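You operate a simulated robot arm through the tools that you are given. There is no shell and no other tool.

Carry out the task below with a simulated two-armed robot. There is one attempt and no reset: what you move stays moved.

Task
Test the damp of the seated cube and stand the matching white block on the blue tag pad.
Fine: the cube on the pale square seat; the probe's plug goes in and the meter on, and both stay so; put the probe back. Set down upright: red probe.

The check looks at the end state, three seconds after you hand in, the way a careful person would. Anything else that was tipped, shoved, dropped, spilled or broken makes it a failure.

Robot
Two 6-joint arms with two-finger parallel grippers on one trunk that stands fixed in place. Base frame: the origin is at the foot of the trunk, x ahead of it, y to its left, z up. Units: mm, degrees, N and s.
The left shoulder is at [280, 185, 1130], the right one opposite. With the tool pointing down near the work surface each hand reaches from about 540 to 940 mm from the base axis, measured 20 degrees to its own side. Payload 1.57 kg a hand.
Tool frame (each hand has its own): the origin (TCP) lies between the finger pads and is the grasp point; the fingertips stand 30 mm ahead of it; z points along the fingers, y is the line along which they close. Largest opening 80 mm; finger width 17, thickness 12; the body of the gripper, 40 by 82 mm, starts 80 mm behind the TCP.
Orientation is that of the tool frame in the base frame, as a unit quaternion [x, y, z, w]. With the fingers straight down and closing along the base's y, the tool's x points along the base's -x, its y along +y and its z along -z.

Tools
- The arms move only by the tool arm_command. It takes "left_commands", "right_commands" or both (then of equal length, played together; a hand with none holds still); each is a list of rows, each a list of 7 numbers: the turn, a rotation vector about the base's x, y, z in degrees, then the shift along the base's x, y, z in mm, then the opening, from 0 (shut) to 1 (fully open). In form: [[wx, wy, wz, x, y, z, grip], ...]. A call has 1 to 20 rows; each row is the pose to reach, as a shift and turn from the pose commanded when the call began. A row lasts 0.2 s, in which the tool goes at most 50 mm and 8.6 degrees; a call with a longer step from one row to the next is refused whole, and so is a gripper value outside its range. A pose out of reach is approached as far as the arm can. The call stops where the force on the tool passes 40 N (or 10 N more than at its start, if that is more) or the arm is blocked; 0.2 s more then pass. Each finger travels about 153 mm/s and halts on what it meets, pressing with about 43 N; the grip force reading is that of the motor and also rises with nothing between the fingers. The clock runs only during rows and for 0.2 s after the last one: add rows that repeat a pose to give the fingers time. The reply holds the time, the measured pose of the TCP, the force on the tool along the base axes, the opening and the grip force, in the units named above and with some noise, with the torque about the TCP (base axes, N m) and any sound that the robot's microphone picked up.
- Cameras (640 x 400 px; columns grow to the right, rows downward): "scene" is now at [223.4, -43.1, 1565.9]; the picture's right is [-0.57, -0.82, 0.00], its down [-0.64, 0.44, -0.63] and it looks along [0.52, -0.36, -0.78] (base axes); focal length 315 px, centre (320, 200). "left" rides on the left gripper at [72, 7, -122] in its tool frame; the picture's right is [-0.09, 1.00, 0.00], its down [-0.84, -0.08, -0.54] and it looks along [-0.54, -0.05, 0.84] (tool axes); focal length 238 px, centre (320, 200). "right" rides on the right gripper at [72, -7, -122] in its tool frame; the picture's right is [0.09, 1.00, 0.00], its down [-0.84, 0.08, -0.54] and it looks along [-0.54, 0.05, 0.84] (tool axes); focal length 238 px, centre (320, 200).
- grab_frame(camera): a new picture of that camera. The clock stands still meanwhile.
- lift_body(by): slides the trunk up (or, below 0, down) by that many mm; the arms and the scene camera ride with it, the base frame stays. It gives what a move gives, with no picture.
- turn_head(pan, tilt): turns the head with the scene camera to pan (to the left, within 86 degrees either way) and tilt (down, from -29 to 69), counted from straight ahead of the robot. It gives what a move gives.
- measure_at(camera, pixels): for up to 12 pixels [column, row] of the newest picture of that camera ("zoom" is the newest enlarged one), the place [x, y, z] in the base frame of the surface seen there, good to about 2 mm. The clock stands still meanwhile.
- zoom(camera, box): a new picture of the part [left, top, right, bottom] of that camera's present view, enlarged. The clock stands still meanwhile.
- sign_off(): hands the job in; it is judged then, once.

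Open the grippers and draw the arms clear of the work before you hand the job in, unless the task says otherwise.

The tools are called after "Emit:" by a JSON object that holds its "name" and its "arguments". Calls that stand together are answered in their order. arm_command: Moves the arms, as the interface text tells. Its arguments: {"type":"object","properties":{"left_commands":{"type":"array","items":{"type":"array","items":{"type":"number"}}},"right_commands":{"type":"array","items":{"type":"array","items":{"type":"number"}}}},"required":[]} The other tools are called the same way: lift_body (by) moves the trunk up or down; turn_head (pan, tilt) turns the head that bears the scene camera; grab_frame (camera) takes a picture; measure_at (camera, pixels) gives the place of the surface under pixels of a picture; zoom (camera, box) takes an enlarged picture of a part of a camera's view; sign_off () hands the job in.

At the start:

```text
t: 0.0
left_tool_pos: [557.5, -9.2, 1274.6]
left_ee_rot: [0.001, 1.0, 0.001, 0.0]
left_force: [0.8, -0.6, -0.3]
left_ft_torque: [0.0, 0.0, 0.01]
left_width: 80.1
left_gripper_force: 0.1
right_tool_pos: [329.1, -503.9, 1247.2]
right_ee_rot: [0.0, 1.0, 0.0, 0.0]
right_force: [0.1, -0.5, -0.5]
right_ft_torque: [-0.02, 0.02, -0.04]
right_width: 79.8
right_gripper_force: 0.1
trunk travel left (down, up): [-825.0, 165.0]
head pan, tilt (commanded): [-34.8, 50.9]
```

scene: 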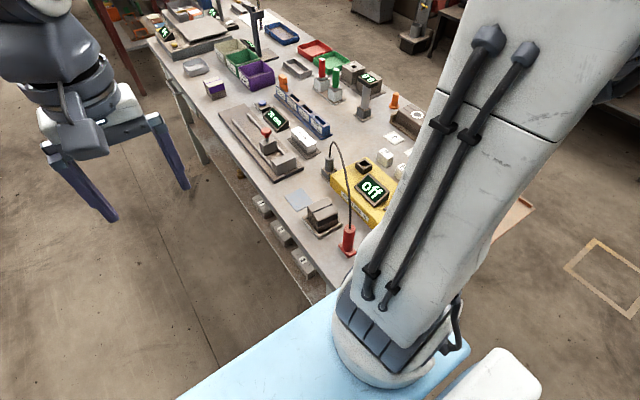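
right: 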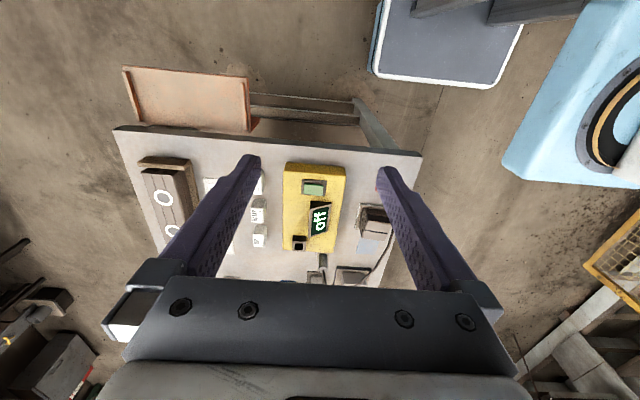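
left: 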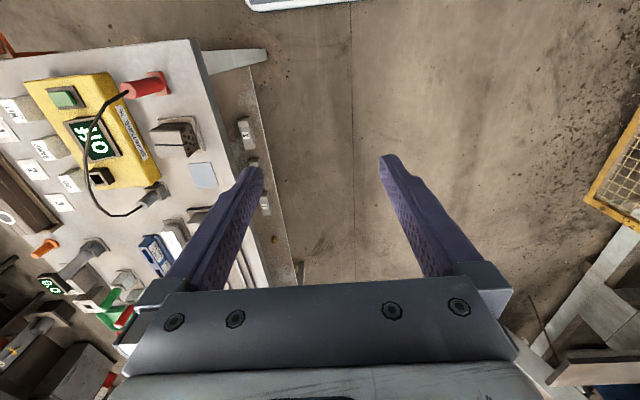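

The right arm hides the yellow meter in the scene view (it shows "off" near pixel (372,190)). I take enlarged pictures of the work area to see the meter, the probe, the seat and the blocks.

Emit:
{"name": "zoom", "arguments": {"camera": "scene", "box": [260, 120, 420, 260]}}

Emit:
{"name": "zoom", "arguments": {"camera": "right", "box": [120, 120, 420, 290]}}

Emit:
{"name": "zoom", "arguments": {"camera": "left", "box": [0, 50, 280, 330]}}

```text
2.86 times, centred on (340, 190) of scene
```

zoom: 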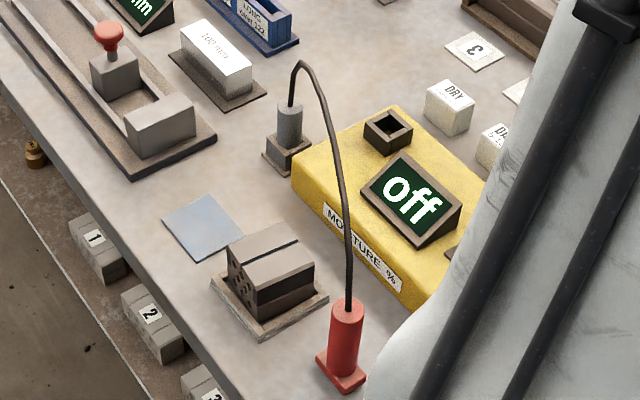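

```text
2.13 times, centred on (270, 205) of right
```

zoom: 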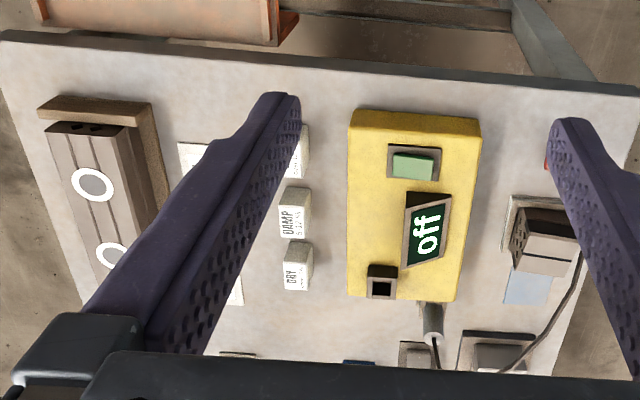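

```text
1.43 times, centred on (140, 190) of left
```

zoom: 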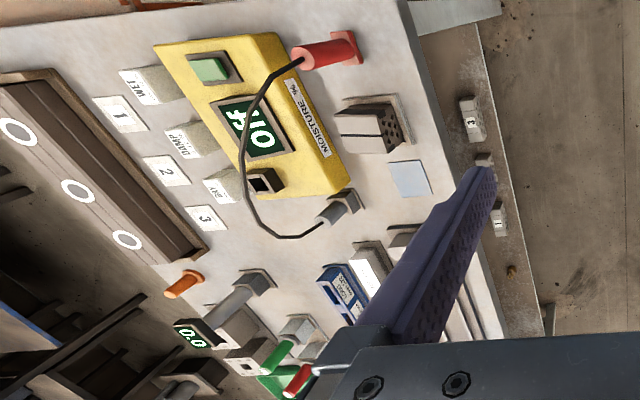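

I measure the key points in the scene picture: meter corners, plug, seat, cube, probe, pad and table edge.

Emit:
{"name": "grab_frame", "arguments": {"camera": "scene"}}

Emit:
{"name": "measure_at", "arguments": {"camera": "scene", "pixels": [[300, 200], [322, 212], [311, 232], [348, 250], [348, 232], [329, 165], [366, 163], [371, 190], [340, 172], [300, 250], [384, 157], [329, 155]]}}

Emit:
{"name": "measure_at", "arguments": {"camera": "right", "pixels": [[313, 188], [318, 218], [299, 244], [323, 262], [372, 218], [368, 244], [258, 210], [259, 237], [162, 198], [290, 165], [345, 168], [385, 180]]}}

```text
taken
```

scene: 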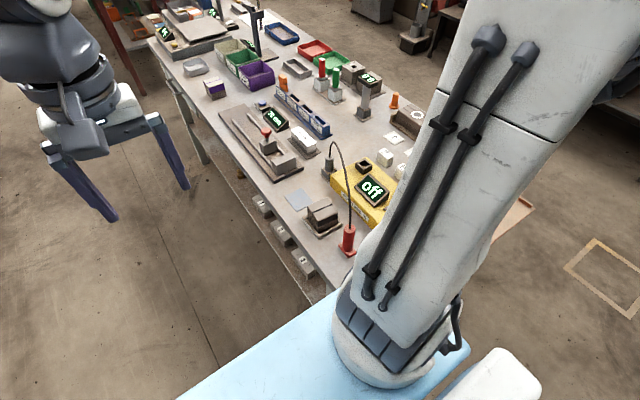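

```text
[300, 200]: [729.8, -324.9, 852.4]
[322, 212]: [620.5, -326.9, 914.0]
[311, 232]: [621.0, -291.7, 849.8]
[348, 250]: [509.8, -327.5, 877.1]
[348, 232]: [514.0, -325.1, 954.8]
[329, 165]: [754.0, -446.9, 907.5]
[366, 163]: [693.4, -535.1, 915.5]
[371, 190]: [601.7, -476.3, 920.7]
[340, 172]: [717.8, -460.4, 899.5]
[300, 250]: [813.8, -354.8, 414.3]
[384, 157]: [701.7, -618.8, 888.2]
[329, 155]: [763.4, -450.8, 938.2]
```

```text
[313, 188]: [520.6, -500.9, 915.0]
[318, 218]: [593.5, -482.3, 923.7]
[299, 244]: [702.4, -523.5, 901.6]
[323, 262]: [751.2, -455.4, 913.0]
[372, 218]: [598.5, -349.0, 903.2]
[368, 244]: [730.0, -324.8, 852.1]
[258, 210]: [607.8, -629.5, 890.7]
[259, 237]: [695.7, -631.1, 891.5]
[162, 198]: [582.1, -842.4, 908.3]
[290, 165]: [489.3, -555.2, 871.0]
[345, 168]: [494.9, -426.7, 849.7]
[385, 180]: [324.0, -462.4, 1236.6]
```

The work surface is at z≈850 and everything sits in the right hand's range. I move the right hand out so its camera looks straight onto the meter group, and the view from the head gets clearer.

Emit:
{"name": "arm_command", "arguments": {"right_commands": [[0, 0, 0, 25, -25, -10, 1], [0, 0, 0, 50, -50, -20, 1], [0, 0, 0, 75, -60, -30, 1], [0, 0, 0, 100, -60, -47, 1], [0, 0, 0, 100, -60, -47, 1]]}}

Emit:
{"name": "grab_frame", "arguments": {"camera": "right"}}

Emit:
{"name": "grab_frame", "arguments": {"camera": "scene"}}

```text
t: 1.2
left_tool_pos: [557.7, -11.0, 1274.1]
left_ee_rot: [0.0, 1.0, 0.0, 0.0]
left_force: [-0.2, 0.0, -0.3]
left_ft_torque: [-0.01, -0.01, 0.04]
left_width: 79.8
left_gripper_force: 0.0
right_tool_pos: [431.2, -563.7, 1200.1]
right_ee_rot: [0.0, 1.0, 0.001, 0.0]
right_force: [0.1, -1.2, 0.9]
right_ft_torque: [0.0, -0.01, 0.01]
right_width: 80.0
right_gripper_force: 0.1
trunk travel left (down, up): [-825.0, 165.0]
head pan, tilt (commanded): [-34.8, 50.9]
```

```text
taken
```

right: 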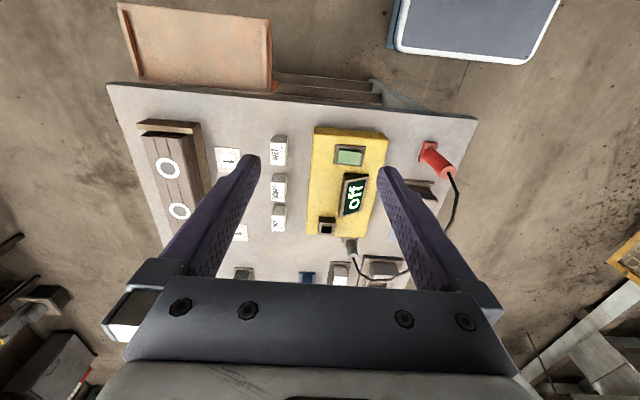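

```text
taken
```

scene: 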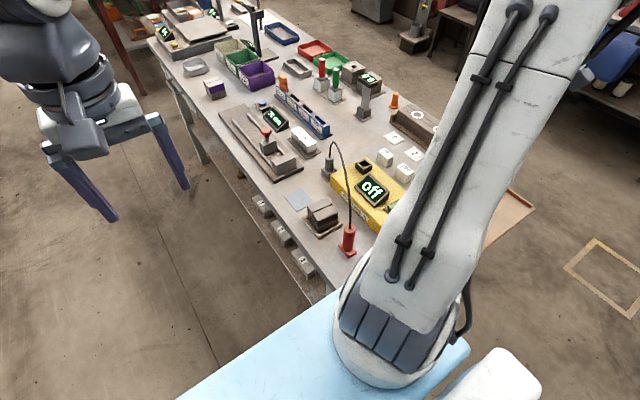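

The right camera now sees the whole group; I enlarge the blocks and meter, and the scene view of the cube, probe and pad.

Emit:
{"name": "zoom", "arguments": {"camera": "right", "box": [200, 110, 400, 250]}}

Emit:
{"name": "zoom", "arguments": {"camera": "scene", "box": [340, 110, 440, 210]}}

Emit:
{"name": "zoom", "arguments": {"camera": "scene", "box": [275, 130, 375, 270]}}

Emit:
{"name": "zoom", "arguments": {"camera": "scene", "box": [200, 60, 420, 200]}}

```text
2.86 times, centred on (300, 180) of right
```

zoom: 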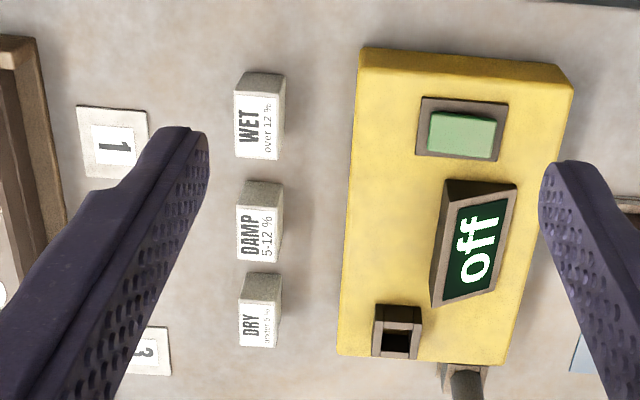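

```text
4.00 times, centred on (390, 160) of scene
```

zoom: 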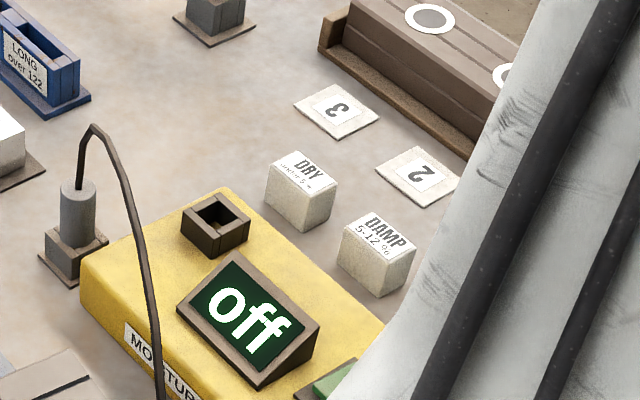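

```text
2.86 times, centred on (325, 200) of scene
```

zoom: 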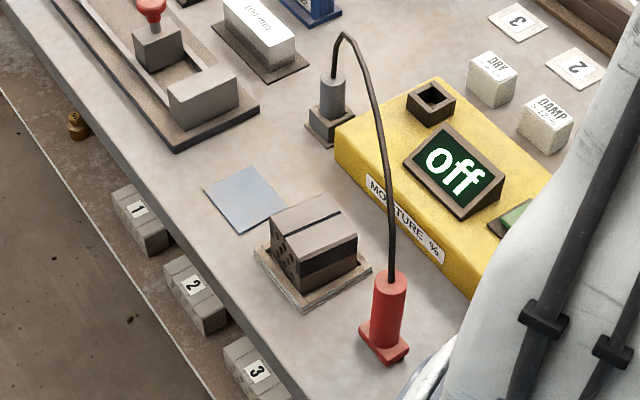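

```text
2.86 times, centred on (310, 130) of scene
```

zoom: 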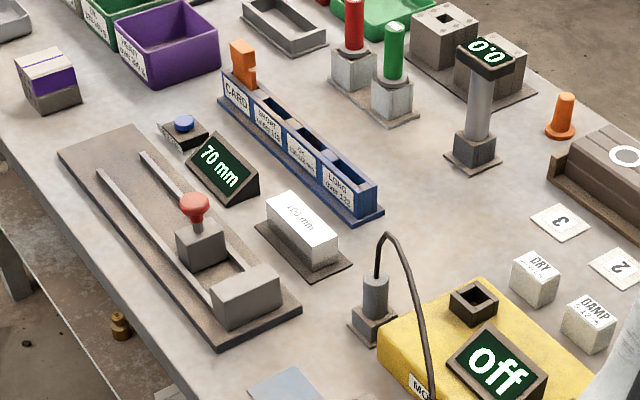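

The blocks read WET over 12 %, DAMP 5-12 %, DRY under 5 %. I bring the right hand over toward the cube and probe, still high (z≈1150), to see their tops and holes.

Emit:
{"name": "arm_command", "arguments": {"right_commands": [[0, 0, 0, 0, 45, -12, 1], [0, 0, 0, 0, 90, -24, 1], [0, 0, 0, 0, 135, -36, 1], [0, 0, 0, 0, 180, -48, 1], [0, 0, 0, 0, 190, -50, 1], [0, 0, 0, 0, 190, -50, 1]]}}

Emit:
{"name": "grab_frame", "arguments": {"camera": "right"}}

Emit:
{"name": "zoom", "arguments": {"camera": "right", "box": [250, 100, 410, 280]}}

```text
t: 2.6
left_tool_pos: [558.7, -9.8, 1274.5]
left_ee_rot: [0.001, 1.0, 0.0, -0.001]
left_force: [-0.1, 0.3, 0.6]
left_ft_torque: [-0.02, 0.0, 0.01]
left_width: 79.8
left_gripper_force: 0.0
right_tool_pos: [430.3, -372.1, 1149.2]
right_ee_rot: [0.0, 1.0, 0.0, 0.0]
right_force: [0.7, -0.4, 0.0]
right_ft_torque: [-0.01, 0.05, 0.02]
right_width: 80.0
right_gripper_force: 0.0
trunk travel left (down, up): [-825.0, 165.0]
head pan, tilt (commanded): [-34.8, 50.9]
```

```text
taken
```

right: 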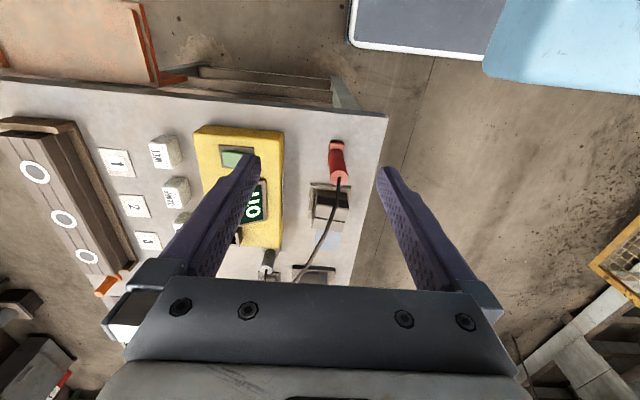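

```text
2.22 times, centred on (330, 190) of right
```

zoom: 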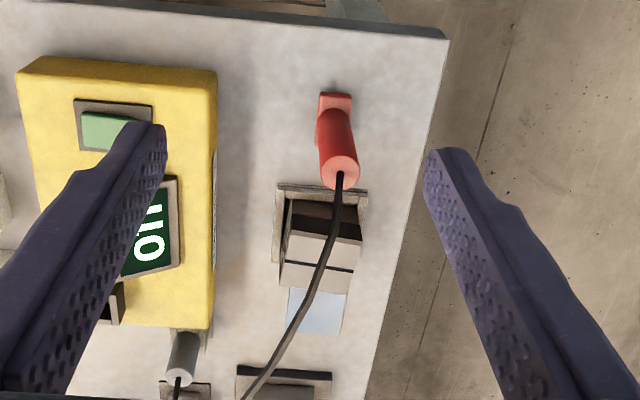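

I can see the probe (338,160) with the cable running over the cube to the plug at (268,262). I measure cable height, cube top, seat and probe so I can come closer safely.

Emit:
{"name": "measure_at", "arguments": {"camera": "zoom", "pixels": [[340, 175], [335, 200], [325, 255], [300, 320], [270, 370], [335, 110], [325, 97], [348, 97], [325, 210], [310, 250], [345, 265], [280, 190]]}}

Emit:
{"name": "measure_at", "arguments": {"camera": "zoom", "pixels": [[368, 190], [275, 262], [290, 290], [345, 290], [340, 333], [285, 330], [180, 350], [170, 378], [360, 240], [340, 262], [180, 335], [205, 335]]}}

```text
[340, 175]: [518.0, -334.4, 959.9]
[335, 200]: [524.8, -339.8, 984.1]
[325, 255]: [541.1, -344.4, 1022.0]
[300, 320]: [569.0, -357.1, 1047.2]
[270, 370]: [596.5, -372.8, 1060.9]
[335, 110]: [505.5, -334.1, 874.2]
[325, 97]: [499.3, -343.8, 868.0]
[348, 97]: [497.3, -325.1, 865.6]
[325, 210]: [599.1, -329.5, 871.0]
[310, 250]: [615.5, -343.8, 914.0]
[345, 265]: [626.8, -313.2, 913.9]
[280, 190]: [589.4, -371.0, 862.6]
```

```text
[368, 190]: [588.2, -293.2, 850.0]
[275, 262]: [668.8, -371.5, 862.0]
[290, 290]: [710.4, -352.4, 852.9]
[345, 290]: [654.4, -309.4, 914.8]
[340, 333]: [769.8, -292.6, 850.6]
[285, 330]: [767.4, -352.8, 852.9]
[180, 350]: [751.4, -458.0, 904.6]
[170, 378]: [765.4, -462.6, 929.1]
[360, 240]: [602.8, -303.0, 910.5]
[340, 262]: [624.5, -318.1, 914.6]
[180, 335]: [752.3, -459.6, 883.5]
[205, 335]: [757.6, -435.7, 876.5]
```

Seat spans about x 589–670, y −371…−293 with the cube top at z≈914. I lower the right hand to about z=1030 at x=430 (clear of the cable at x≥518) for a close look at the probe and cube.

Emit:
{"name": "arm_command", "arguments": {"right_commands": [[0, 0, 0, 0, 0, -40, 1], [0, 0, 0, 0, 10, -80, 1], [0, 0, 0, 0, 20, -110, 1], [0, 0, 0, 0, 20, -110, 1]]}}

Emit:
{"name": "grab_frame", "arguments": {"camera": "right"}}

Emit:
{"name": "zoom", "arguments": {"camera": "right", "box": [260, 100, 400, 280]}}

```text
t: 3.6
left_tool_pos: [557.4, -9.3, 1274.5]
left_ee_rot: [0.001, 1.0, 0.0, -0.001]
left_force: [0.8, -0.4, 0.5]
left_ft_torque: [0.0, 0.03, -0.01]
left_width: 79.8
left_gripper_force: 0.0
right_tool_pos: [443.6, -368.4, 1042.0]
right_ee_rot: [0.0, 1.0, 0.001, -0.001]
right_force: [0.0, -0.9, 0.6]
right_ft_torque: [-0.02, -0.01, 0.01]
right_width: 80.0
right_gripper_force: 0.0
right hand out of reach, approached as far as the arm can: row 2, 3, 4
trunk travel left (down, up): [-825.0, 165.0]
head pan, tilt (commanded): [-34.8, 50.9]
```

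```text
taken
```

right: 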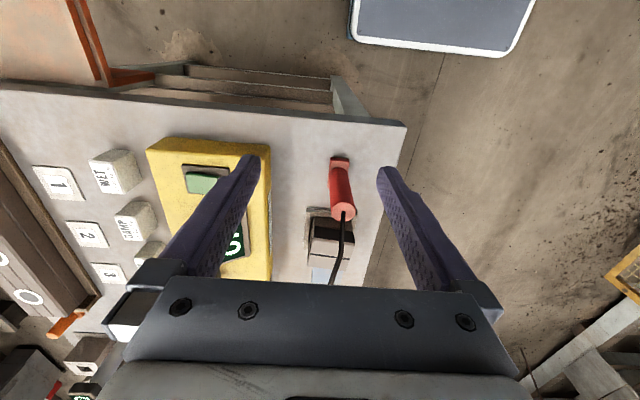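

```text
2.22 times, centred on (330, 190) of right
```

zoom: 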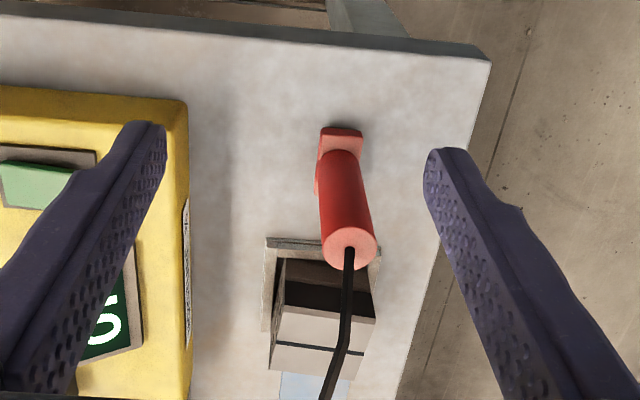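

The near limit of reach stops the hand at x≈444. I use strong enlargements from the scene camera for the cube's faces, the probe's foot and the plug holder.

Emit:
{"name": "zoom", "arguments": {"camera": "scene", "box": [295, 190, 365, 260]}}

Emit:
{"name": "zoom", "arguments": {"camera": "scene", "box": [310, 130, 380, 200]}}

Emit:
{"name": "zoom", "arguments": {"camera": "left", "box": [60, 60, 260, 240]}}

```text
5.71 times, centred on (330, 225) of scene
```

zoom: 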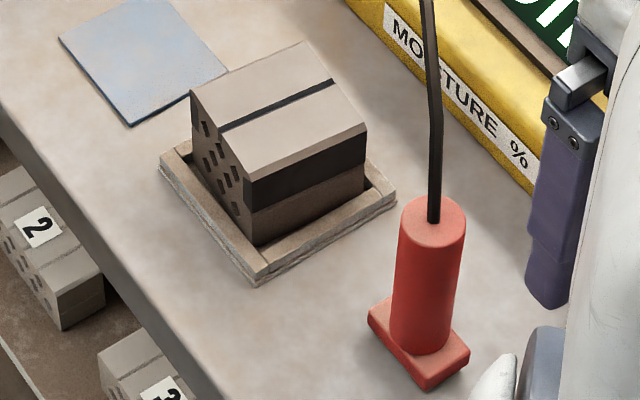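

```text
5.71 times, centred on (345, 165) of scene
```

zoom: 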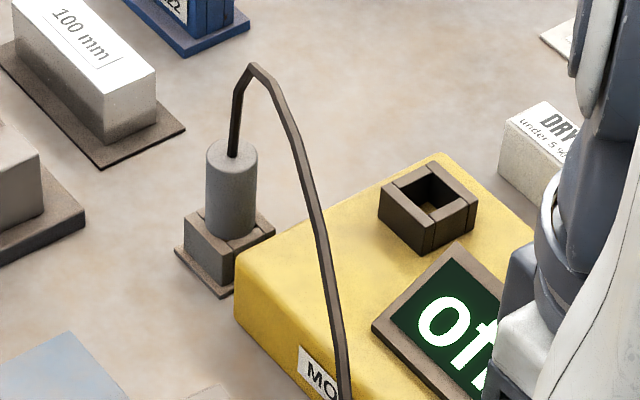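

```text
2.22 times, centred on (160, 150) of left
```

zoom: 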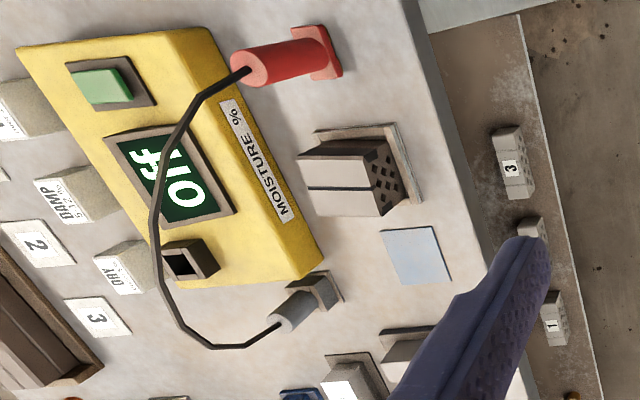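

I measure the cable's course and the plug/socket/probe-foot geometry from these enlarged views.

Emit:
{"name": "zoom", "arguments": {"camera": "scene", "box": [310, 130, 380, 200]}}

Emit:
{"name": "measure_at", "arguments": {"camera": "zoom", "pixels": [[231, 150], [237, 90], [253, 68], [285, 110], [310, 190], [330, 290], [345, 380], [231, 165], [210, 160], [253, 160], [207, 225], [250, 230]]}}

Emit:
{"name": "measure_at", "arguments": {"camera": "zoom", "pixels": [[186, 225], [228, 250], [270, 228], [180, 250], [225, 290], [428, 168], [382, 200], [428, 232], [472, 195], [428, 195], [440, 205], [440, 158]]}}

```text
5.71 times, centred on (345, 165) of scene
```

zoom: 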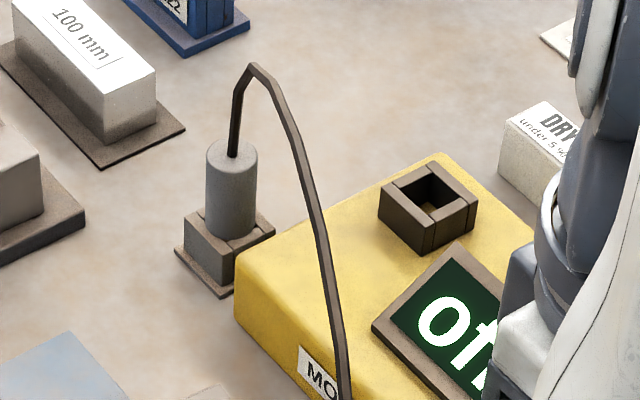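

```text
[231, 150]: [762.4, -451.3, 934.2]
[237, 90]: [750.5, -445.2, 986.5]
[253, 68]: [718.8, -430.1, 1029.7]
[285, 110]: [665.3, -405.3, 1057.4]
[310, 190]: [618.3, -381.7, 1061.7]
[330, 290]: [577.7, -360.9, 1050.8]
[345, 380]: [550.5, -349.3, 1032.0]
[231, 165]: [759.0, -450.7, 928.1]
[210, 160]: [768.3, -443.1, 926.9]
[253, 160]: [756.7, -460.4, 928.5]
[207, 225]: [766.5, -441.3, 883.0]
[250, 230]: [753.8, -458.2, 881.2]
```

```text
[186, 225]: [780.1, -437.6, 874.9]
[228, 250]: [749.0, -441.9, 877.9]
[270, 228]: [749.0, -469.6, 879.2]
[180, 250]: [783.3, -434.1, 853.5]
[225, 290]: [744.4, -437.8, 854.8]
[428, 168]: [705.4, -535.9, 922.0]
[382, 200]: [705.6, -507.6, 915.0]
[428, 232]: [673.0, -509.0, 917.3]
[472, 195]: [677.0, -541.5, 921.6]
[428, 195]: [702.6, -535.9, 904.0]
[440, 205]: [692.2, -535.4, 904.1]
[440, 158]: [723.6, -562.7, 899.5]
```

Plug: cylinder axis ≈[763,−452], top z≈928, holder top z≈878; socket frame ≈x 674–706, y −508…−541, top ≈919. The cable leaves the plug toward −x/+y, so I will grip the plug with the palm leaning to −y. I raise the right hand, move out to the right and yaw it +90°.

Emit:
{"name": "arm_command", "arguments": {"right_commands": [[0, 0, 0, 0, 0, 45, 1], [0, 0, 0, 0, -10, 90, 1], [0, 0, 0, 0, -40, 125, 1], [0, 0, 8, 25, -75, 145, 1], [0, 0, 16, 50, -110, 160, 1], [0, 0, 24, 75, -145, 160, 1], [0, 0, 32, 100, -180, 160, 1], [0, 0, 40, 125, -215, 160, 1], [0, 0, 48, 150, -246, 160, 1], [0, 0, 56, 170, -246, 160, 1], [0, 0, 64, 170, -246, 160, 1], [0, 0, 72, 170, -246, 160, 1], [0, 0, 80, 170, -246, 160, 1], [0, 0, 88, 170, -246, 160, 1], [0, 0, 90, 170, -246, 160, 1]]}}

Emit:
{"name": "grab_frame", "arguments": {"camera": "right"}}

Emit:
{"name": "grab_frame", "arguments": {"camera": "scene"}}

```text
t: 6.8
left_tool_pos: [557.6, -8.4, 1274.2]
left_ee_rot: [0.0, 1.0, 0.0, -0.001]
left_force: [0.0, -0.5, -0.4]
left_ft_torque: [0.0, 0.01, -0.02]
left_width: 80.1
left_gripper_force: 0.0
right_tool_pos: [611.5, -612.6, 1200.7]
right_ee_rot: [0.708, -0.706, 0.0, 0.001]
right_force: [-0.6, 0.2, -0.2]
right_ft_torque: [0.03, 0.01, -0.01]
right_width: 79.9
right_gripper_force: 0.1
trunk travel left (down, up): [-825.0, 165.0]
head pan, tilt (commanded): [-34.8, 50.9]
```

```text
taken
```

right: 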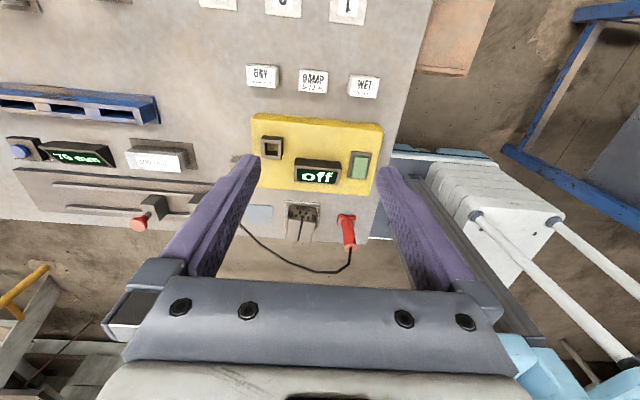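

```text
taken
```

scene: 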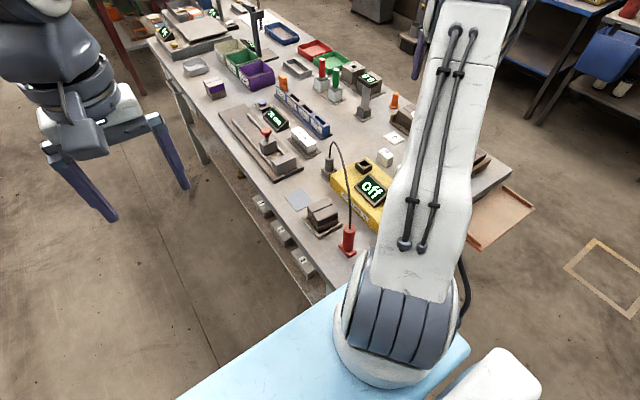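

The yawed pose works. From this view I enlarge the socket, display, button and blocks and measure them.

Emit:
{"name": "zoom", "arguments": {"camera": "right", "box": [235, 60, 395, 210]}}

Emit:
{"name": "measure_at", "arguments": {"camera": "zoom", "pixels": [[112, 308], [112, 382], [188, 310], [188, 385], [150, 345], [150, 330], [480, 385], [512, 325], [490, 460], [120, 50], [312, 70], [510, 90]]}}

```text
2.67 times, centred on (315, 135) of right
```

zoom: 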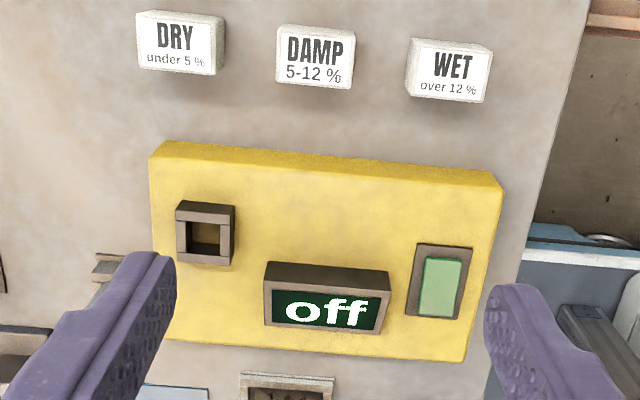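

```text
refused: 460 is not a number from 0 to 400
```

The zoom scale is different from what I assumed, so I re-measure with pixels inside this enlarged picture: socket frame (205,235), button (440,285), blocks.

Emit:
{"name": "measure_at", "arguments": {"camera": "zoom", "pixels": [[178, 215], [234, 218], [232, 262], [178, 257], [204, 240], [206, 248], [440, 285], [425, 262], [455, 305], [418, 255], [468, 255], [460, 318]]}}

Emit:
{"name": "measure_at", "arguments": {"camera": "zoom", "pixels": [[138, 20], [217, 28], [212, 72], [140, 65], [278, 35], [352, 42], [350, 86], [278, 78], [408, 48], [490, 60], [480, 98], [408, 92]]}}

Emit:
{"name": "measure_at", "arguments": {"camera": "zoom", "pixels": [[160, 165], [490, 195], [465, 350], [170, 320], [270, 270], [388, 275], [380, 328], [265, 322], [450, 35], [315, 25], [180, 15], [320, 240]]}}

```text
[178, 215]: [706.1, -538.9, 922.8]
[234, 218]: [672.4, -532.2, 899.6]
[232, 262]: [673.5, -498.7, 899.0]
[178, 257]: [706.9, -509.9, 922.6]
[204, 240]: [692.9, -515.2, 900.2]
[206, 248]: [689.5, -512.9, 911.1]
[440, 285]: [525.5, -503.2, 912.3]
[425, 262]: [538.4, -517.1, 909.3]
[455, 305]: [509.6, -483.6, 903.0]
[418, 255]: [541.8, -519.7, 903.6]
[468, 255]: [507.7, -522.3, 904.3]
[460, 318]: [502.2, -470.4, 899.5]
```

```text
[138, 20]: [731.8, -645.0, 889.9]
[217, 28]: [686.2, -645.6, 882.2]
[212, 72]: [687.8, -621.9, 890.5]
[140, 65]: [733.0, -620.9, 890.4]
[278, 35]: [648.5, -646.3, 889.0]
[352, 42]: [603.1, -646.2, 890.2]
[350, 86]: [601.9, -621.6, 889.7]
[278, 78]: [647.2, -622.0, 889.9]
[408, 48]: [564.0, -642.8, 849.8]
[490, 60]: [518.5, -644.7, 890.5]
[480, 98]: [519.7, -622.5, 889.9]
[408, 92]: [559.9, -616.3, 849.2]
```

```text
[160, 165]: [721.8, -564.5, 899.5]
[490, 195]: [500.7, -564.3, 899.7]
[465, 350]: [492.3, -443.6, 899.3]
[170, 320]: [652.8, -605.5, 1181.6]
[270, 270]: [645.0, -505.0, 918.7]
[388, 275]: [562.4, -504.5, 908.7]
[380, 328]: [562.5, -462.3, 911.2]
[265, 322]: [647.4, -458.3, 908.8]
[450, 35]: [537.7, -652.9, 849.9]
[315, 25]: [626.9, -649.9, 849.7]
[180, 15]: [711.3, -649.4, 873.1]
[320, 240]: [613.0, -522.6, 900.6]
```

Meter top z≈899.5, socket centre ≈[690,−524.5], blocks 46×25×40 mm. Before reaching for the plug I check how close its neighbours (100 mm block, blue tray) are.

Emit:
{"name": "zoom", "arguments": {"camera": "scene", "box": [270, 100, 390, 190]}}

Emit:
{"name": "measure_at", "arguments": {"camera": "scene", "pixels": [[293, 142], [318, 152], [303, 158], [330, 135], [312, 140], [320, 112]]}}

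```text
4.44 times, centred on (330, 145) of scene
```

zoom: 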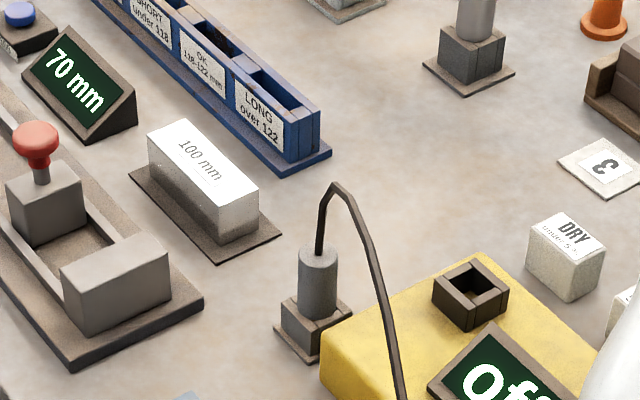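

```text
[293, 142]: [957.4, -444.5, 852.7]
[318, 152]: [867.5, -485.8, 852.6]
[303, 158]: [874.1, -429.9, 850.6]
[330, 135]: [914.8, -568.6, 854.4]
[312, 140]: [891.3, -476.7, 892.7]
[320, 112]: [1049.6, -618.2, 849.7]
```

The nearest neighbour is over 100 mm from the plug. I move to a stand-off right-behind the plug, tilting the palm 28° toward −y, fingers partly open (0.6).

Emit:
{"name": "arm_command", "arguments": {"right_commands": [[7, 0, 0, 38, 13, -25, 0.7], [14, 0, 0, 76, 26, -50, 0.65], [21, 0, 0, 114, 39, -75, 0.6], [28, 0, 0, 151, 52, -100, 0.6], [28, 0, 0, 151, 52, -100, 0.6]]}}

Emit:
{"name": "grab_frame", "arguments": {"camera": "right"}}

Emit:
{"name": "grab_frame", "arguments": {"camera": "scene"}}

```text
t: 8.0
left_tool_pos: [558.6, -8.6, 1275.4]
left_ee_rot: [0.0, 1.0, 0.001, 0.0]
left_force: [-0.4, 0.5, 0.1]
left_ft_torque: [-0.04, -0.03, 0.01]
left_width: 80.1
left_gripper_force: 0.1
right_tool_pos: [720.2, -514.2, 1097.9]
right_ee_rot: [-0.686, 0.686, 0.171, 0.171]
right_force: [-0.6, 0.1, -0.3]
right_ft_torque: [-0.02, -0.01, 0.03]
right_width: 48.0
right_gripper_force: 0.1
right hand out of reach, approached as far as the arm can: row 2, 3, 4, 5
trunk travel left (down, up): [-825.0, 165.0]
head pan, tilt (commanded): [-34.8, 50.9]
```

```text
taken
```

right: 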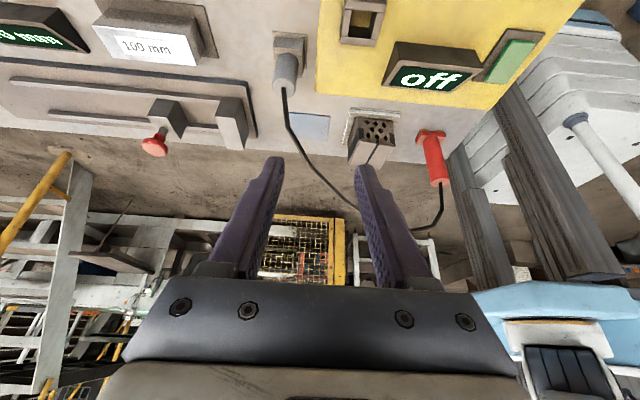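

```text
taken
```

scene: 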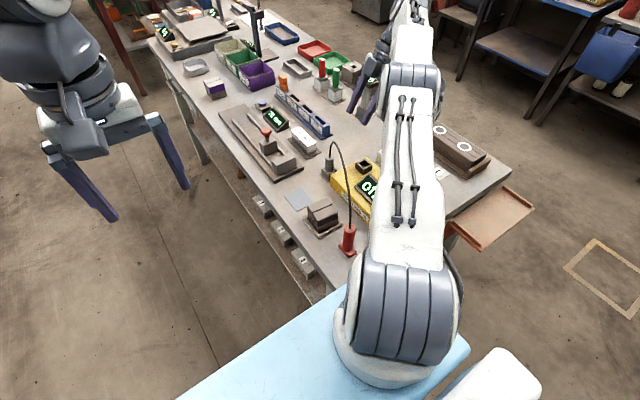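

The tilted stand-off was clamped at [720,−514,1098]. I lessen the tilt to 20° and come lower, to about [763,−495,960], which keeps the palm clear of the cable on its −y side.

Emit:
{"name": "arm_command", "arguments": {"right_commands": [[-8, 0, 0, 5, 5, -35, 0.6], [-8, 0, 0, 20, 12, -75, 0.55], [-8, 0, 0, 35, 16, -110, 0.5], [-8, 0, 0, 43, 19, -138, 0.5], [-8, 0, 0, 43, 19, -138, 0.5]]}}

Emit:
{"name": "grab_frame", "arguments": {"camera": "right"}}

Emit:
{"name": "zoom", "arguments": {"camera": "scene", "box": [300, 100, 400, 200]}}

```text
t: 9.2
left_tool_pos: [558.5, -10.3, 1275.7]
left_ee_rot: [0.001, 1.0, 0.0, -0.001]
left_force: [-0.6, -0.3, 0.2]
left_ft_torque: [-0.01, 0.01, 0.01]
left_width: 79.9
left_gripper_force: 0.0
right_tool_pos: [762.0, -496.0, 956.4]
right_ee_rot: [-0.696, 0.697, 0.122, 0.122]
right_force: [-0.1, 0.0, 0.6]
right_ft_torque: [-0.02, -0.06, 0.02]
right_width: 39.8
right_gripper_force: 0.1
trunk travel left (down, up): [-825.0, 165.0]
head pan, tilt (commanded): [-34.8, 50.9]
```

```text
taken
```

right: 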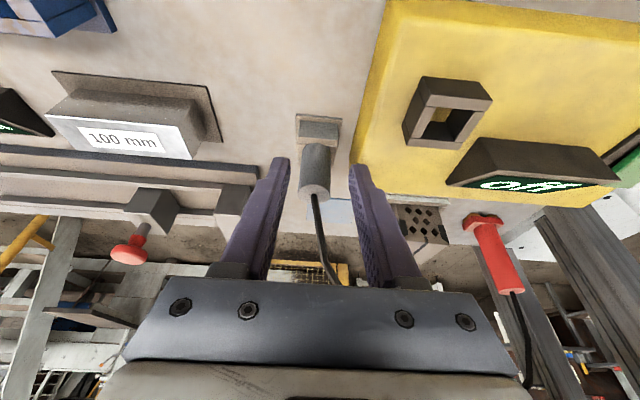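

```text
4.00 times, centred on (350, 150) of scene
```

zoom: 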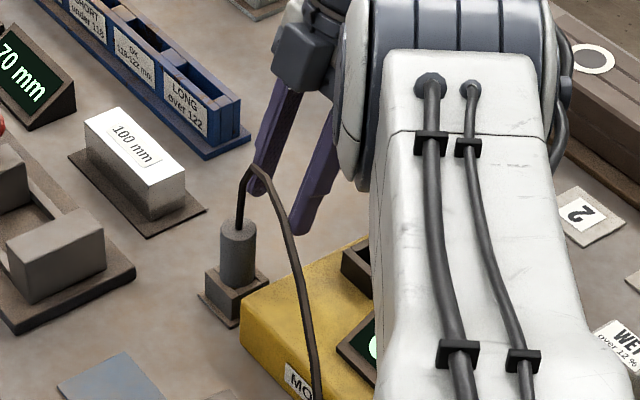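

The hand is well placed; the plug (314,175) lies between the fingers. I enlarge plug, holder, socket and measure their exact edges.

Emit:
{"name": "zoom", "arguments": {"camera": "right", "box": [270, 60, 510, 210]}}

Emit:
{"name": "measure_at", "arguments": {"camera": "zoom", "pixels": [[85, 240], [120, 240], [152, 240], [118, 345], [90, 345], [150, 345], [80, 180], [175, 180], [360, 170], [235, 250], [400, 50], [590, 75]]}}

Emit:
{"name": "measure_at", "arguments": {"camera": "zoom", "pixels": [[425, 100], [400, 130], [360, 225], [485, 235], [550, 130], [440, 150], [470, 195], [415, 210], [82, 160], [186, 160], [75, 215], [170, 215]]}}

```text
2.67 times, centred on (390, 135) of right
```

zoom: 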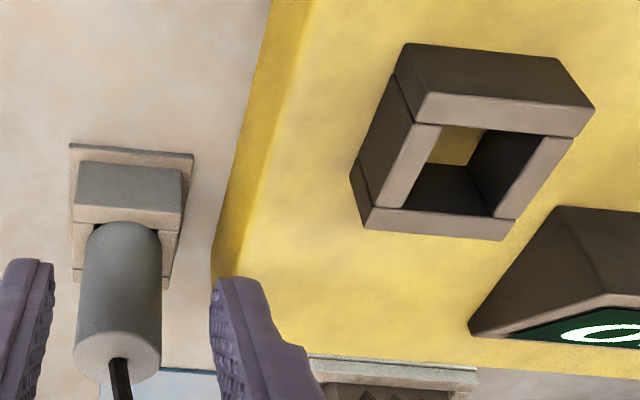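

```text
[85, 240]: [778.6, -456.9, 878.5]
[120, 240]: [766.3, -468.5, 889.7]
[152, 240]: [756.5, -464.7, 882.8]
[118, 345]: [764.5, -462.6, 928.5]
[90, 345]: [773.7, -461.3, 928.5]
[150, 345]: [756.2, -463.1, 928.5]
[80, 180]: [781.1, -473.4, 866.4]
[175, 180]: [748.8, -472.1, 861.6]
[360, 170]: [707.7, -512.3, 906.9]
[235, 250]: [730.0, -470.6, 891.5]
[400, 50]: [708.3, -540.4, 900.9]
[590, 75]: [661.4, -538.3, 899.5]
```

```text
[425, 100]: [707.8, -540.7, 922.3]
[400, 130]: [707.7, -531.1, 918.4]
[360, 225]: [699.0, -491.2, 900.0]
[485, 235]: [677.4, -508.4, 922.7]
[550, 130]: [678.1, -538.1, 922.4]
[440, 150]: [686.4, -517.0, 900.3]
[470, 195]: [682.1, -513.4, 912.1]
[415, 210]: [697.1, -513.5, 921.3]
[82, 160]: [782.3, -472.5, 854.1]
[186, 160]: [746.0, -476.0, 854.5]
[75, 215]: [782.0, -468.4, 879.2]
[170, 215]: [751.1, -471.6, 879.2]
```

I take further measurements of the plug's top disc and the socket's inner rim to get the two axes as exactly as possible.

Emit:
{"name": "measure_at", "arguments": {"camera": "zoom", "pixels": [[118, 338], [100, 358], [140, 358], [90, 370], [145, 372], [118, 355], [436, 122], [545, 134], [402, 206], [494, 216], [572, 140], [500, 238]]}}

Emit:
{"name": "measure_at", "arguments": {"camera": "zoom", "pixels": [[445, 115], [540, 125], [430, 135], [410, 190], [545, 145], [515, 200], [420, 212], [480, 218], [80, 208], [180, 210], [76, 220], [160, 225]]}}

```text
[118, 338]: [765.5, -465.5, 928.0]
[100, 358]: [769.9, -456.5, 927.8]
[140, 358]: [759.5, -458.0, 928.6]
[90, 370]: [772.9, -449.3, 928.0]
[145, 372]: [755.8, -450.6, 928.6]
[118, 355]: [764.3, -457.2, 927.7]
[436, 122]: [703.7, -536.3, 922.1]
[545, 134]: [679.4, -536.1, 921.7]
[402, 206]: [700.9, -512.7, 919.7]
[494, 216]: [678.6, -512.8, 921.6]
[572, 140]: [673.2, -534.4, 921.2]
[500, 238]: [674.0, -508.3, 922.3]
```

```text
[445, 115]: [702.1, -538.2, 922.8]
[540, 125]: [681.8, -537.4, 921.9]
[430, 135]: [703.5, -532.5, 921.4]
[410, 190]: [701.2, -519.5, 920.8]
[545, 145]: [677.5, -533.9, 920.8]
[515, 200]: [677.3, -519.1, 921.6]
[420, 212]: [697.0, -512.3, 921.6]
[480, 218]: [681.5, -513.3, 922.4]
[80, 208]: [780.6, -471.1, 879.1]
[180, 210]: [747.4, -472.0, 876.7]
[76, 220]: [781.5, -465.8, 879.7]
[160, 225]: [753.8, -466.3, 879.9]
```

Plug axis ≈[765,−455], socket axis ≈[690.6,−524.5]. I lower beside the plug with fingers open 40 mm, then read the pose before sliding in.

Emit:
{"name": "arm_command", "arguments": {"right_commands": [[0, 0, 0, 2.5, 0, -15, 0.5], [0, 0, 0, 2.5, 0, -30, 0.5], [0, 0, 0, 2.5, 0, -30, 0.5]]}}

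Emit:
{"name": "grab_frame", "arguments": {"camera": "right"}}

Emit:
{"name": "zoom", "arguments": {"camera": "scene", "box": [300, 100, 400, 200]}}

```text
t: 10.0
left_tool_pos: [558.6, -9.4, 1275.7]
left_ee_rot: [0.0, 1.0, 0.0, 0.001]
left_force: [-1.1, -1.2, -0.1]
left_ft_torque: [-0.04, 0.0, 0.0]
left_width: 80.0
left_gripper_force: 0.0
right_tool_pos: [761.0, -494.4, 927.5]
right_ee_rot: [0.696, -0.696, -0.123, -0.123]
right_force: [-0.8, -0.1, 0.1]
right_ft_torque: [0.0, -0.01, -0.02]
right_width: 39.8
right_gripper_force: 0.0
right hand out of reach, approached as far as the arm can: row 2, 3
trunk travel left (down, up): [-825.0, 165.0]
head pan, tilt (commanded): [-34.8, 50.9]
```

```text
taken
```

right: 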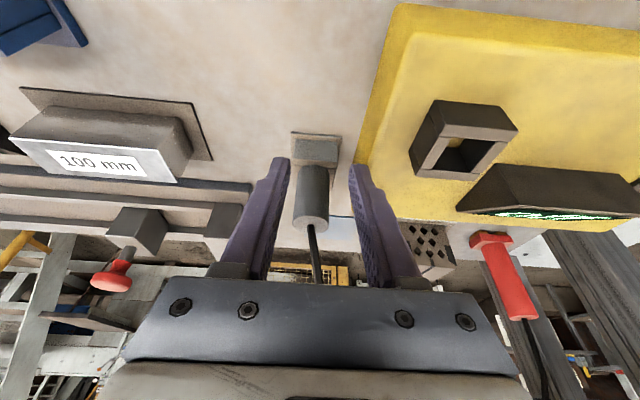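

```text
4.00 times, centred on (350, 150) of scene
```

zoom: 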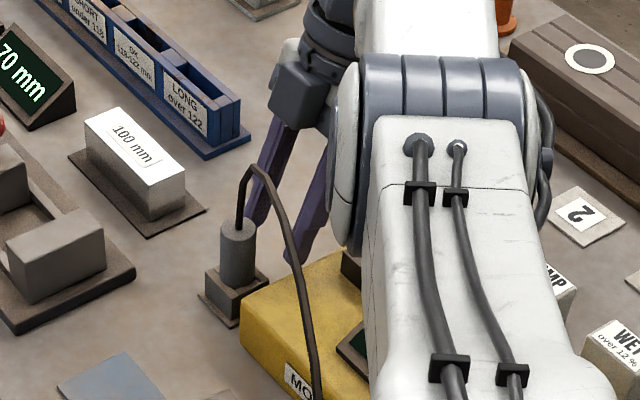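

Slightly at the edge of reach here but sliding +y helps. I slide the fingers around the plug (to y≈−455, x≈765) without closing and check.

Emit:
{"name": "arm_command", "arguments": {"right_commands": [[0, 0, 0, 2, 15, 0, 0.5], [0, 0, 0, 4, 30, -3, 0.5], [0, 0, 0, 4, 39.5, -8, 0.5], [0, 0, 0, 4, 39.5, -13, 0.5], [0, 0, 0, 4, 39.5, -13, 0.5]]}}

Emit:
{"name": "grab_frame", "arguments": {"camera": "right"}}

Emit:
{"name": "zoom", "arguments": {"camera": "scene", "box": [310, 120, 380, 190]}}

```text
t: 11.2
left_tool_pos: [558.0, -10.3, 1275.1]
left_ee_rot: [0.0, 1.0, 0.0, 0.0]
left_force: [0.5, -0.6, 0.3]
left_ft_torque: [0.0, -0.03, 0.0]
left_width: 79.9
left_gripper_force: 0.1
right_tool_pos: [765.7, -453.0, 914.6]
right_ee_rot: [-0.696, 0.697, 0.123, 0.123]
right_force: [-0.6, -0.1, 0.7]
right_ft_torque: [-0.01, 0.02, 0.0]
right_width: 39.9
right_gripper_force: 0.0
trunk travel left (down, up): [-825.0, 165.0]
head pan, tilt (commanded): [-34.8, 50.9]
```

```text
taken
```

right: 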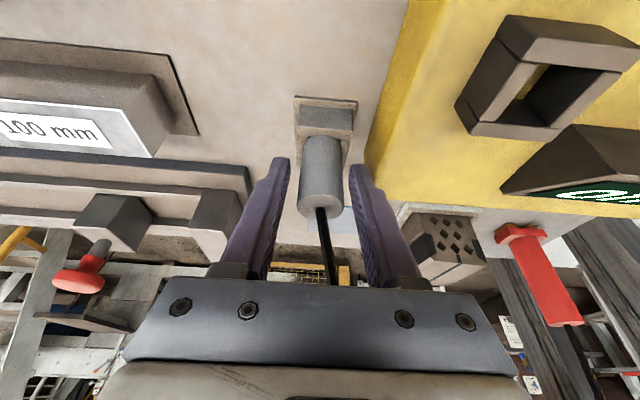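

```text
5.71 times, centred on (345, 155) of scene
```

zoom: 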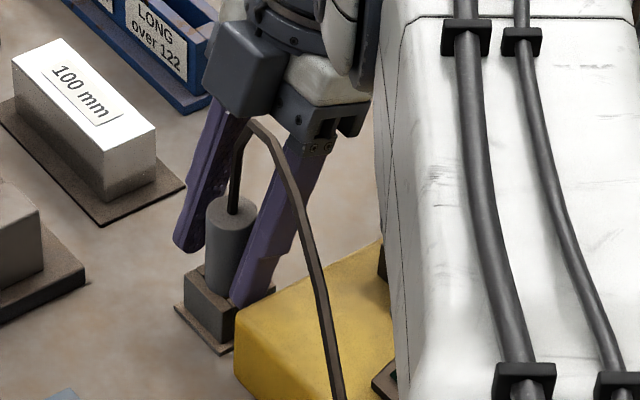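

Fingers straddle the plug at mid-height (TCP [765.7,−453,914.6]). I close on it.

Emit:
{"name": "arm_command", "arguments": {"right_commands": [[0, 0, 0, 0, 0, 0, 0.3], [0, 0, 0, 0, 0, 0, 0.0], [0, 0, 0, 0, 0, 0, 0.0], [0, 0, 0, 0, 0, 0, 0.0]]}}

Emit:
{"name": "zoom", "arguments": {"camera": "right", "box": [240, 60, 400, 220]}}

```text
t: 12.2
left_tool_pos: [557.2, -10.4, 1275.0]
left_ee_rot: [0.0, 1.0, 0.0, 0.0]
left_force: [-0.1, -0.5, 0.3]
left_ft_torque: [0.0, 0.03, 0.0]
left_width: 80.1
left_gripper_force: 0.0
right_tool_pos: [764.9, -454.5, 915.6]
right_ee_rot: [-0.696, 0.697, 0.123, 0.123]
right_force: [-0.4, 0.4, 0.2]
right_ft_torque: [0.01, 0.02, 0.03]
right_width: 25.8
right_gripper_force: 36.5
trunk travel left (down, up): [-825.0, 165.0]
head pan, tilt (commanded): [-34.8, 50.9]
```

```text
2.50 times, centred on (320, 140) of right
```

zoom: 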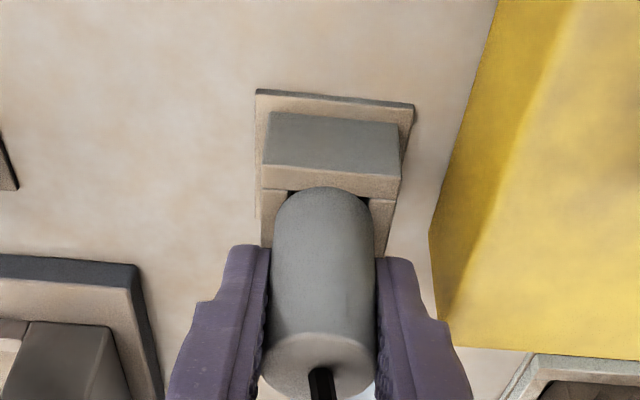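

The grip holds at 25.8 mm with almost no side force. I lift the plug straight up by 80 mm.

Emit:
{"name": "arm_command", "arguments": {"right_commands": [[0, 0, 0, 0, 0, 10, 0.0], [0, 0, 0, 0, 0, 25, 0.0], [0, 0, 0, 0, 0, 45, 0.0], [0, 0, 0, 0, 0, 65, 0.0], [0, 0, 0, 0, 0, 80, 0.0], [0, 0, 0, 0, 0, 80, 0.0]]}}

Emit:
{"name": "grab_frame", "arguments": {"camera": "right"}}

Emit:
{"name": "zoom", "arguments": {"camera": "scene", "box": [290, 100, 390, 260]}}

```text
t: 13.6
left_tool_pos: [558.6, -9.5, 1275.0]
left_ee_rot: [0.001, 1.0, 0.001, 0.0]
left_force: [0.5, 0.0, 0.2]
left_ft_torque: [0.02, 0.03, 0.0]
left_width: 80.0
left_gripper_force: 0.1
right_tool_pos: [764.3, -455.2, 993.0]
right_ee_rot: [0.697, -0.696, -0.123, -0.122]
right_force: [0.7, 0.4, -0.7]
right_ft_torque: [0.01, 0.05, 0.02]
right_width: 25.5
right_gripper_force: 36.8
trunk travel left (down, up): [-825.0, 165.0]
head pan, tilt (commanded): [-34.8, 50.9]
```

```text
taken
```

right: 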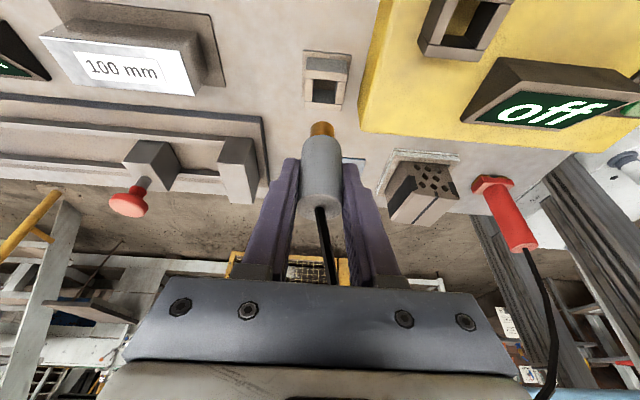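

```text
2.50 times, centred on (340, 180) of scene
```

zoom: 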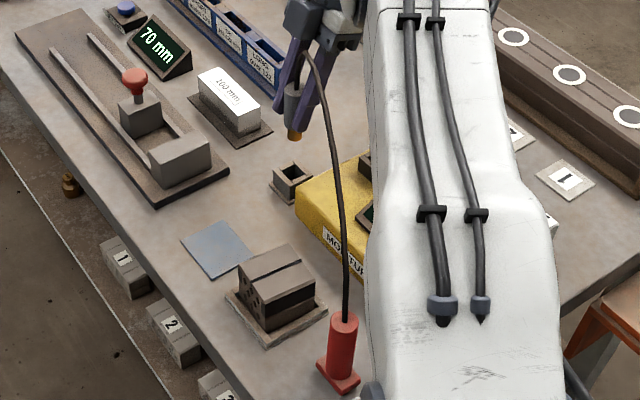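

The plug came free, showing a brass pin at (322,128). I enlarge and measure the pin to know how it hangs relative to the TCP.

Emit:
{"name": "zoom", "arguments": {"camera": "right", "box": [270, 90, 370, 190]}}

Emit:
{"name": "measure_at", "arguments": {"camera": "zoom", "pixels": [[300, 125], [320, 125], [340, 125], [320, 140], [320, 160], [320, 200], [290, 220], [360, 220], [370, 260], [270, 260]]}}

```text
4.00 times, centred on (320, 140) of right
```

zoom: 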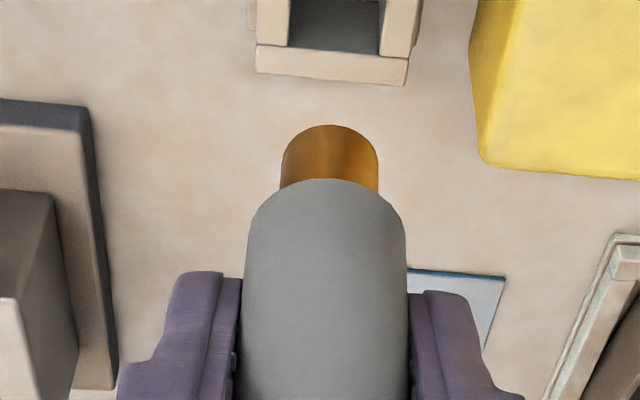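

```text
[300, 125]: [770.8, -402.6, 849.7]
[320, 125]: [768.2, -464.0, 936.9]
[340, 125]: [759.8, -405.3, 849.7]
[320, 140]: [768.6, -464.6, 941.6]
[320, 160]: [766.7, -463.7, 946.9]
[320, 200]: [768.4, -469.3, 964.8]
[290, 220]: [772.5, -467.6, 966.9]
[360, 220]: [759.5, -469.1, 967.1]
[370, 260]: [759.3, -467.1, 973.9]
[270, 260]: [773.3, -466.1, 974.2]
```

The pin (≈15 mm) hangs vertical with its axis at about [766,−456]. I carry it over the socket: shift −75 in x, −68.8 in y, at the same height (pin bottom 936, socket top 922).

Emit:
{"name": "arm_command", "arguments": {"right_commands": [[0, 0, 0, -15, -14, 0, 0.0], [0, 0, 0, -38, -35, 0, 0.0], [0, 0, 0, -60, -55, 0, 0.0], [0, 0, 0, -75, -68.8, 0, 0.0], [0, 0, 0, -75, -68.8, 0, 0.0], [0, 0, 0, -75, -68.8, 0, 0.0]]}}

Emit:
{"name": "grab_frame", "arguments": {"camera": "right"}}

Emit:
{"name": "zoom", "arguments": {"camera": "right", "box": [270, 90, 370, 190]}}

Emit:
{"name": "zoom", "arguments": {"camera": "scene", "box": [320, 100, 420, 200]}}

```text
t: 15.0
left_tool_pos: [558.5, -9.9, 1275.3]
left_ee_rot: [0.0, 1.0, 0.0, 0.0]
left_force: [0.7, -0.2, -0.4]
left_ft_torque: [0.01, -0.01, 0.0]
left_width: 80.3
left_gripper_force: 0.1
right_tool_pos: [690.0, -526.0, 993.8]
right_ee_rot: [0.697, -0.696, -0.123, -0.122]
right_force: [-0.4, 0.9, 0.6]
right_ft_torque: [0.0, -0.02, -0.02]
right_width: 25.6
right_gripper_force: 37.3
trunk travel left (down, up): [-825.0, 165.0]
head pan, tilt (commanded): [-34.8, 50.9]
```

```text
taken
```

right: 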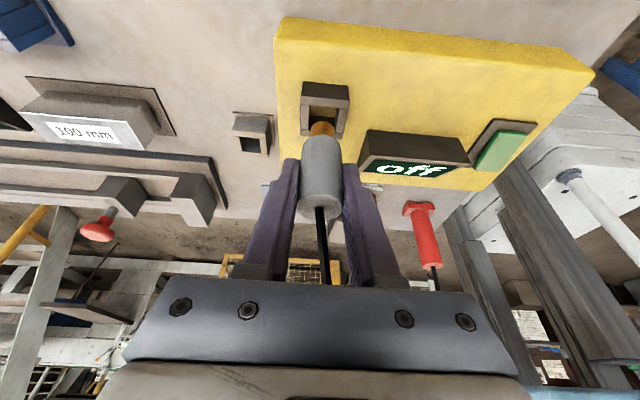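

```text
4.00 times, centred on (320, 140) of right
```

zoom: 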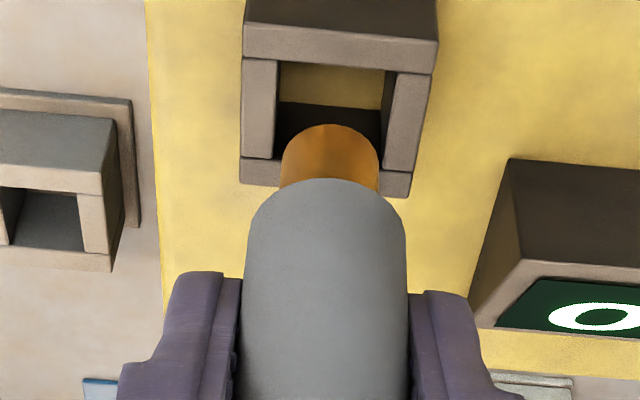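

```text
4.00 times, centred on (370, 150) of scene
```

zoom: 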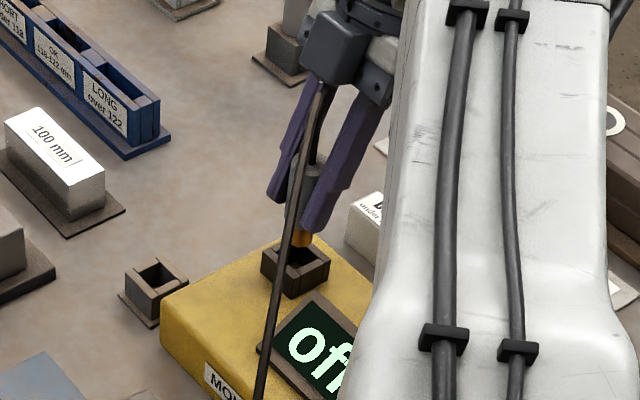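

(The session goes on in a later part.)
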